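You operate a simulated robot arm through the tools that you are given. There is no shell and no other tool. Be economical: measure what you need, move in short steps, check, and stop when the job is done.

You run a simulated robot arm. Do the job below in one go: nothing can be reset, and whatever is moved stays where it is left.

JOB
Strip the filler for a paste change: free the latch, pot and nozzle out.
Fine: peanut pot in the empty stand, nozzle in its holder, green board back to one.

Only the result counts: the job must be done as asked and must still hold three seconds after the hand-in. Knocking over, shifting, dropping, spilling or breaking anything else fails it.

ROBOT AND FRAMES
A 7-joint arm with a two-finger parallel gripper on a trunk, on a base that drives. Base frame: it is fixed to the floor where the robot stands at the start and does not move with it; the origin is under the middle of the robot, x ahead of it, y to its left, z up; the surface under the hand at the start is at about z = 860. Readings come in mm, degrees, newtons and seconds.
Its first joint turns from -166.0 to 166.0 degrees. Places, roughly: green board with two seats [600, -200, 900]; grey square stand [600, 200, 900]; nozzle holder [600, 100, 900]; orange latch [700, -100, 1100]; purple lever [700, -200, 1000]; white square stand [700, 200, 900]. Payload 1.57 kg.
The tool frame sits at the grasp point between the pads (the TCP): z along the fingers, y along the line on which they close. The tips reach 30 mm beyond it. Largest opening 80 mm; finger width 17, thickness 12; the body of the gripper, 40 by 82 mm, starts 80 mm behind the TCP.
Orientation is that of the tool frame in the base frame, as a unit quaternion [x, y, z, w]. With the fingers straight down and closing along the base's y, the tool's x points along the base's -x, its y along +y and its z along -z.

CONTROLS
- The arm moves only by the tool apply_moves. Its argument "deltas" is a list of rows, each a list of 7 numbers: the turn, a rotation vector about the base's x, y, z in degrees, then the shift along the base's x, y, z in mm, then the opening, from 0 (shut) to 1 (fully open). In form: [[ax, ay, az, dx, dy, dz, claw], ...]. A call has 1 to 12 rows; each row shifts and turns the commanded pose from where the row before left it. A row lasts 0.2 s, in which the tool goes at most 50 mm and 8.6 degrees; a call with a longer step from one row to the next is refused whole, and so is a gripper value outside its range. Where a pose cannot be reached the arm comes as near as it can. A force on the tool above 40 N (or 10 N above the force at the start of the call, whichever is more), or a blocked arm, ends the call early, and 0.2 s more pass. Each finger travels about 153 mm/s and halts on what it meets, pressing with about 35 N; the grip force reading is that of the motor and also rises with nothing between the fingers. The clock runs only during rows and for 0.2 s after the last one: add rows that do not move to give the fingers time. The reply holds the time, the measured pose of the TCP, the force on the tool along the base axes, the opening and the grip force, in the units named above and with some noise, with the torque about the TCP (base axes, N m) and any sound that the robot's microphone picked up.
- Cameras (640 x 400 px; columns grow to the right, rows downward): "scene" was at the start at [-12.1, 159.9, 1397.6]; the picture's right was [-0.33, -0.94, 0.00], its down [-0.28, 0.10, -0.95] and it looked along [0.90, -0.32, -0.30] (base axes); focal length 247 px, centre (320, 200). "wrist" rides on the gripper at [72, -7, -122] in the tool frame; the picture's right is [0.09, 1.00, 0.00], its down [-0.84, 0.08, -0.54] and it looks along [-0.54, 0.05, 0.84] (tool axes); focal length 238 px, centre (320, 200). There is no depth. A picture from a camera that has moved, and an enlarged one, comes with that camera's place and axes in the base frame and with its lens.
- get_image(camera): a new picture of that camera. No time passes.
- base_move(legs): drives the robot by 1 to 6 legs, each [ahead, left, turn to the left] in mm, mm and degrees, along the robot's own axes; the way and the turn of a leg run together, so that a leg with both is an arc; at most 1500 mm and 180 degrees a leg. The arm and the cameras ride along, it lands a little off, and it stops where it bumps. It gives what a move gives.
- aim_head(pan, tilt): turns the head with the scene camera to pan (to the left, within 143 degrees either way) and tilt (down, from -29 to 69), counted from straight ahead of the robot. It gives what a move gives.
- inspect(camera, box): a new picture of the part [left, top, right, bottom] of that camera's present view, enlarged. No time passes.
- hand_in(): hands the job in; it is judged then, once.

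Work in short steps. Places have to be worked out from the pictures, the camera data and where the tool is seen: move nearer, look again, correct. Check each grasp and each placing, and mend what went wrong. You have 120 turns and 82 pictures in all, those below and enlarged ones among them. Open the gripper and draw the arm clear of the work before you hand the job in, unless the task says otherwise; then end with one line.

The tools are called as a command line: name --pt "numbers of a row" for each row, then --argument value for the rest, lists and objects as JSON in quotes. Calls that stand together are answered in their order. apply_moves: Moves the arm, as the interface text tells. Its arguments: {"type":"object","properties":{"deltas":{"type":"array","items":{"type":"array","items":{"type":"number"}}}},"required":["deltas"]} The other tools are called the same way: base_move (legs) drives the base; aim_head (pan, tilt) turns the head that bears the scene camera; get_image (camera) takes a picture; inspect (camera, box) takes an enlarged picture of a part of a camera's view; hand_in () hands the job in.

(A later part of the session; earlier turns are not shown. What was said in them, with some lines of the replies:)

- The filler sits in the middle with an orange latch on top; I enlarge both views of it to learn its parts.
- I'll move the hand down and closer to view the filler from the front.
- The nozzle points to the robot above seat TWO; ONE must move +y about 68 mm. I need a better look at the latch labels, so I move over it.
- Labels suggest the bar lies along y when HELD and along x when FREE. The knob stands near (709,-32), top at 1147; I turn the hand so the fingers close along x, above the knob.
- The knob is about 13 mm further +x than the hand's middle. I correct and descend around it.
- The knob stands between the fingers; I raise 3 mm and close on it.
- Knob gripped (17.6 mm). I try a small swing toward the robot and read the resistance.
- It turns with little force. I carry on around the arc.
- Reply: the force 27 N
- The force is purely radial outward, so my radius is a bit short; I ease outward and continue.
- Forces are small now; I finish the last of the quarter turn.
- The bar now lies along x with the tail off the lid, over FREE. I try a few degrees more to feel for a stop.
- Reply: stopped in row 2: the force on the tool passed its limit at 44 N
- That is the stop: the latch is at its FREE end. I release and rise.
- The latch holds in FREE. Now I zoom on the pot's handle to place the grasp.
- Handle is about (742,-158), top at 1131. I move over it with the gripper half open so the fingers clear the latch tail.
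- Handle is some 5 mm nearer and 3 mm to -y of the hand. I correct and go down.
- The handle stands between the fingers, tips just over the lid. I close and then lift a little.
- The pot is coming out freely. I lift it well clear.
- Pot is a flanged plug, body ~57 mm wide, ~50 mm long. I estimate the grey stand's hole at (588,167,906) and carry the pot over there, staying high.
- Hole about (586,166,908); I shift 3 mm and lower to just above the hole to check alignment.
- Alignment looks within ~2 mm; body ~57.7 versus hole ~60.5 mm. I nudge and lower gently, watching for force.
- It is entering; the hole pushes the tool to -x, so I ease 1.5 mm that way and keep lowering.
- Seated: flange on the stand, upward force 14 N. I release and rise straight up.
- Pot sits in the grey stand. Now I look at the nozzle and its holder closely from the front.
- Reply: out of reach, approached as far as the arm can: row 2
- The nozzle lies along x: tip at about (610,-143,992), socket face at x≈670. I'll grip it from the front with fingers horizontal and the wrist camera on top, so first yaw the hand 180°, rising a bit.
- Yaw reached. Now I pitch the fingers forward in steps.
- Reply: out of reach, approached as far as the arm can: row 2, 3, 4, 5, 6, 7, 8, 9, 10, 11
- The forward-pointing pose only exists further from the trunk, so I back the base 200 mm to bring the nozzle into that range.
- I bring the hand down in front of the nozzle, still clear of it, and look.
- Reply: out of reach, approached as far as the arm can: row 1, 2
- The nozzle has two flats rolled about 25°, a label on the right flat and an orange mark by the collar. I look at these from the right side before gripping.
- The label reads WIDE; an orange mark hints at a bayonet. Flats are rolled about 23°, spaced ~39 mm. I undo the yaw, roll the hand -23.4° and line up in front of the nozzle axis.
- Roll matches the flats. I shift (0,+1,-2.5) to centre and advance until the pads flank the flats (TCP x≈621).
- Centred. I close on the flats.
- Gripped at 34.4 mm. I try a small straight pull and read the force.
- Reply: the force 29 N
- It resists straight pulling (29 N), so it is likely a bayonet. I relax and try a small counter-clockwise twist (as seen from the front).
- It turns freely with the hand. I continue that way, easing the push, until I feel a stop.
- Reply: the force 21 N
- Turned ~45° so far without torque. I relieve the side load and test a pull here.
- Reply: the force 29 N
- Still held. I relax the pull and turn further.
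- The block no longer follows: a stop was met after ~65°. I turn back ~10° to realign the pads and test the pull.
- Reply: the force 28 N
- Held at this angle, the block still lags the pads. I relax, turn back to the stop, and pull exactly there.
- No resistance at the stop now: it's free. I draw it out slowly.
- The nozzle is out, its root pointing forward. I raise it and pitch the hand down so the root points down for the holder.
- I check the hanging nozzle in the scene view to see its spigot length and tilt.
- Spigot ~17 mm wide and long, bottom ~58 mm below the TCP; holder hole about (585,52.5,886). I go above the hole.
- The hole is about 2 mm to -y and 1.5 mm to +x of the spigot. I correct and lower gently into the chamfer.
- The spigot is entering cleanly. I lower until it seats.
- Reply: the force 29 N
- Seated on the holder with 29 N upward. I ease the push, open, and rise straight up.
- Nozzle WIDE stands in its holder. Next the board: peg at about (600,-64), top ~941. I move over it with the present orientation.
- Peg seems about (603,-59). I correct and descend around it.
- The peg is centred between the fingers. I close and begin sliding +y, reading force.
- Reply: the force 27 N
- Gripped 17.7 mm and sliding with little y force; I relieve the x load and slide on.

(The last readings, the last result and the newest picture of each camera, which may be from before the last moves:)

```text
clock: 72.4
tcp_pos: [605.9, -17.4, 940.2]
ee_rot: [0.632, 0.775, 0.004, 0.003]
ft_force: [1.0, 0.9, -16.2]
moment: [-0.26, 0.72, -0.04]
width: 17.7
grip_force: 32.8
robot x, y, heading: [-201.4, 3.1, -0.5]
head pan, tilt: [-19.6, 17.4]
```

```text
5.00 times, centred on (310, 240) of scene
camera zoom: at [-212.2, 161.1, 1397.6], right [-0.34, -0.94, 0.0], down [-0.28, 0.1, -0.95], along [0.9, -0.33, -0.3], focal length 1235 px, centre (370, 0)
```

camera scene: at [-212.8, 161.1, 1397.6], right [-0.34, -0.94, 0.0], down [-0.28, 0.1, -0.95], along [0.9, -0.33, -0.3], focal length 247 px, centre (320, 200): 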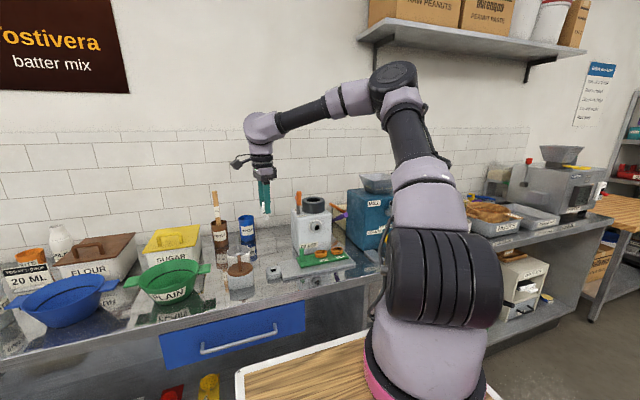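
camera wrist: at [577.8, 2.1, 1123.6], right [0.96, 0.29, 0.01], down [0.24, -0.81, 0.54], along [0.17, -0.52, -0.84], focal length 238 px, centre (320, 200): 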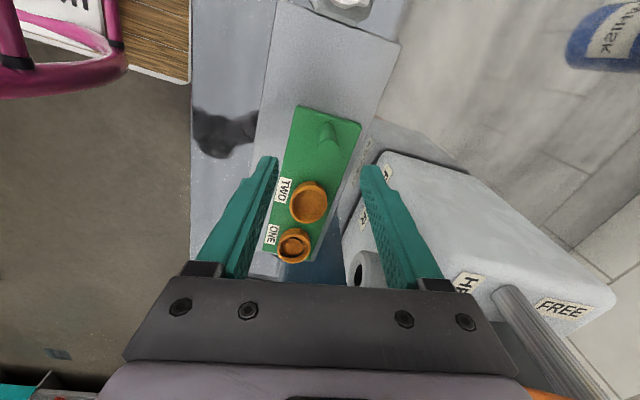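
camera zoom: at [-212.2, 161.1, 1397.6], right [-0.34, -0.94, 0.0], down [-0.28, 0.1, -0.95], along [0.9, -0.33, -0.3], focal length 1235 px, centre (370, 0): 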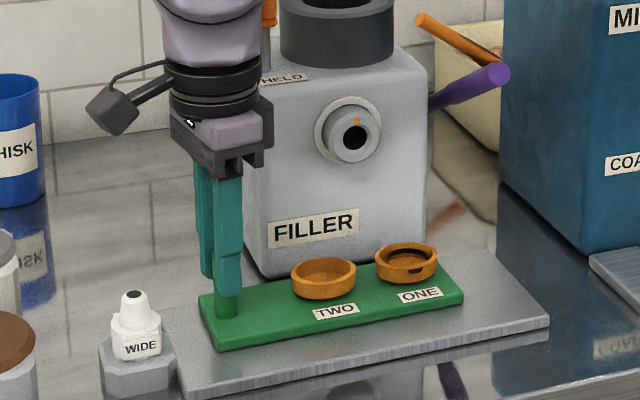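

Slid ~44 mm; ~24 mm remain to bring ONE under the outlet. I slide on in small steps, feeling for a stop.

apply_moves --pt "0 0 0 0 7 -1 0.1" --pt "0 0 0 0 6 0 0.1" --pt "0 0 0 0 4 0 0.1" --pt "0 0 0 0 3 0 0.1" --pt "0 0 0 0 0 0 0.1"

```text
clock: 73.6
tcp_pos: [606.2, 0.8, 940.0]
ee_rot: [0.632, 0.775, 0.005, 0.004]
ft_force: [3.2, -0.2, -8.8]
moment: [-0.05, 0.74, -0.01]
width: 17.8
grip_force: 32.2
robot x, y, heading: [-202.4, -0.7, -0.5]
head pan, tilt: [-19.6, 17.4]
```

apply_moves --pt "0 0 0 0 2 0 0.1" --pt "0 0 0 0 2 0 0.1" --pt "0 0 0 0 0 0 0.1"

inspect --camera "scene" --box '[270, 200, 350, 280]'

```text
clock: 74.4
tcp_pos: [605.7, 5.2, 939.2]
ee_rot: [0.633, 0.774, 0.006, 0.005]
ft_force: [-7.3, 1.0, 10.0]
moment: [-0.53, 0.92, 0.03]
width: 17.9
grip_force: 32.5
robot x, y, heading: [-202.7, 3.2, -0.6]
head pan, tilt: [-19.6, 17.4]
```

```text
5.00 times, centred on (310, 240) of scene
camera zoom: at [-213.4, 161.1, 1397.6], right [-0.34, -0.94, 0.0], down [-0.28, 0.1, -0.95], along [0.9, -0.33, -0.3], focal length 1235 px, centre (370, 0)
```

zoom: 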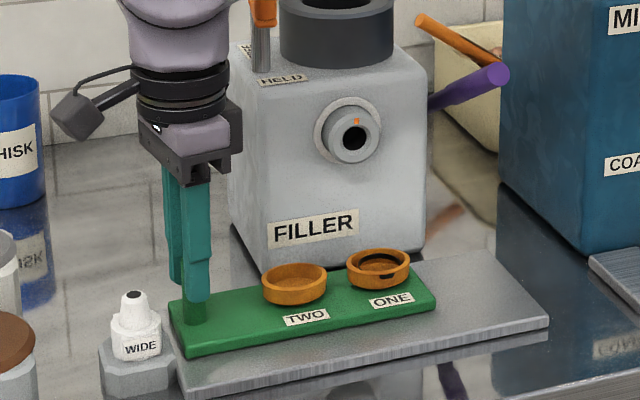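

ONE appears under the outlet. I probe 2 mm further for an end stop.

apply_moves --pt "0 0 0 0 1.5 0 0.1" --pt "0 0 0 0 1.5 0 0.1" --pt "0 0 0 0 0 0 0.1"

```text
clock: 75.2
tcp_pos: [604.9, 8.4, 940.0]
ee_rot: [0.632, 0.775, 0.005, 0.004]
ft_force: [-4.5, -1.3, 11.8]
moment: [0.08, 0.94, -0.08]
width: 17.7
grip_force: 32.7
robot x, y, heading: [-202.8, 0.8, -0.5]
head pan, tilt: [-19.6, 17.4]
```

No stop felt. I verify by comparing cup ONE now with where TWO stood in the same scene view.

inspect --camera "scene" --box '[270, 220, 350, 280]'

```text
6.67 times, centred on (310, 250) of scene
camera zoom: at [-213.3, 161.1, 1397.6], right [-0.34, -0.94, 0.0], down [-0.28, 0.1, -0.95], along [0.9, -0.33, -0.3], focal length 1647 px, centre (387, -133)
```

zoom: 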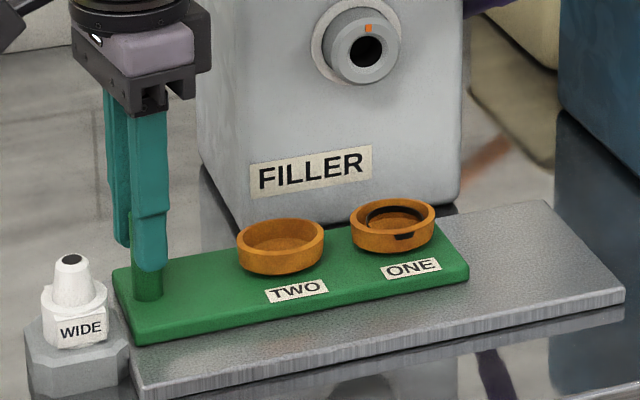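

ONE now sits exactly where TWO was. I release the peg and rise straight up.

apply_moves --pt "0 0 0 0 0 0 0.35" --pt "0 0 0 0 0 0 0.5" --pt "0 0 0 0 0 0 0.5" --pt "0 0 0 0 0 20 0.5" --pt "0 0 0 0 0 40 0.5" --pt "0 0 0 0 0 40 0.5" --pt "0 0 0 0 0 40 0.5" --pt "0 0 0 -10 0 40 0.7" --pt "0 0 0 -10 0 40 1"

inspect --camera "scene" --box '[220, 190, 350, 290]'

get_image --camera "wrist"

```text
clock: 77.2
tcp_pos: [584.9, 5.8, 1159.8]
ee_rot: [0.633, 0.774, 0.005, 0.004]
ft_force: [-0.2, 0.5, 0.3]
moment: [0.03, 0.06, 0.01]
width: 79.9
grip_force: 0.1
robot x, y, heading: [-202.8, 2.7, -0.6]
head pan, tilt: [-19.6, 17.4]
```

```text
4.00 times, centred on (285, 240) of scene
camera zoom: at [-212.3, 161.0, 1397.6], right [-0.34, -0.94, 0.0], down [-0.28, 0.1, -0.95], along [0.9, -0.33, -0.3], focal length 988 px, centre (460, 40)
```

zoom: 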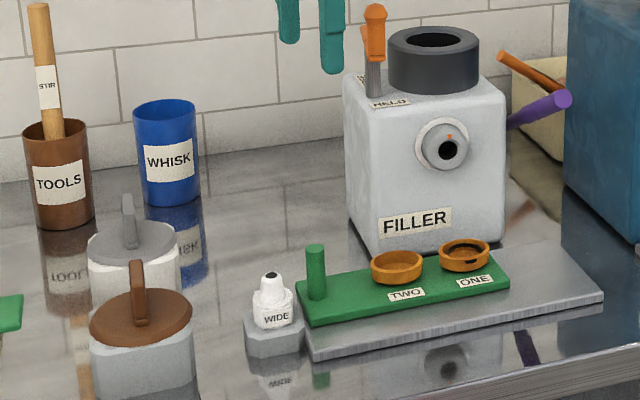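

```text
5 pictures are left
camera wrist: at [562.8, 73.8, 1281.7], right [0.96, 0.29, 0.01], down [0.24, -0.81, 0.54], along [0.17, -0.52, -0.84], focal length 238 px, centre (320, 200)
```

wrist: 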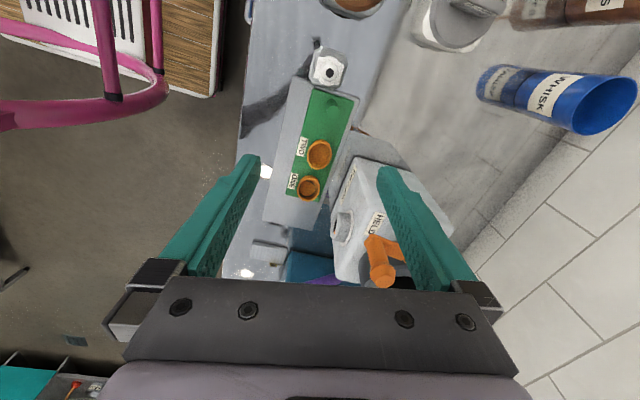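

Pot in the grey stand, nozzle in its holder, latch at FREE, board with ONE under the outlet; the arm is open and clear. I hand in.

hand_in

```text
The job is handed in.
```

The filler is stripped and handed in: the latch is free, the peanut pot is in the grey stand, the nozzle is in its holder, and the green board is back at ONE. I felt no stop or click on the board, so I set it by eye with seat ONE where TWO had been.
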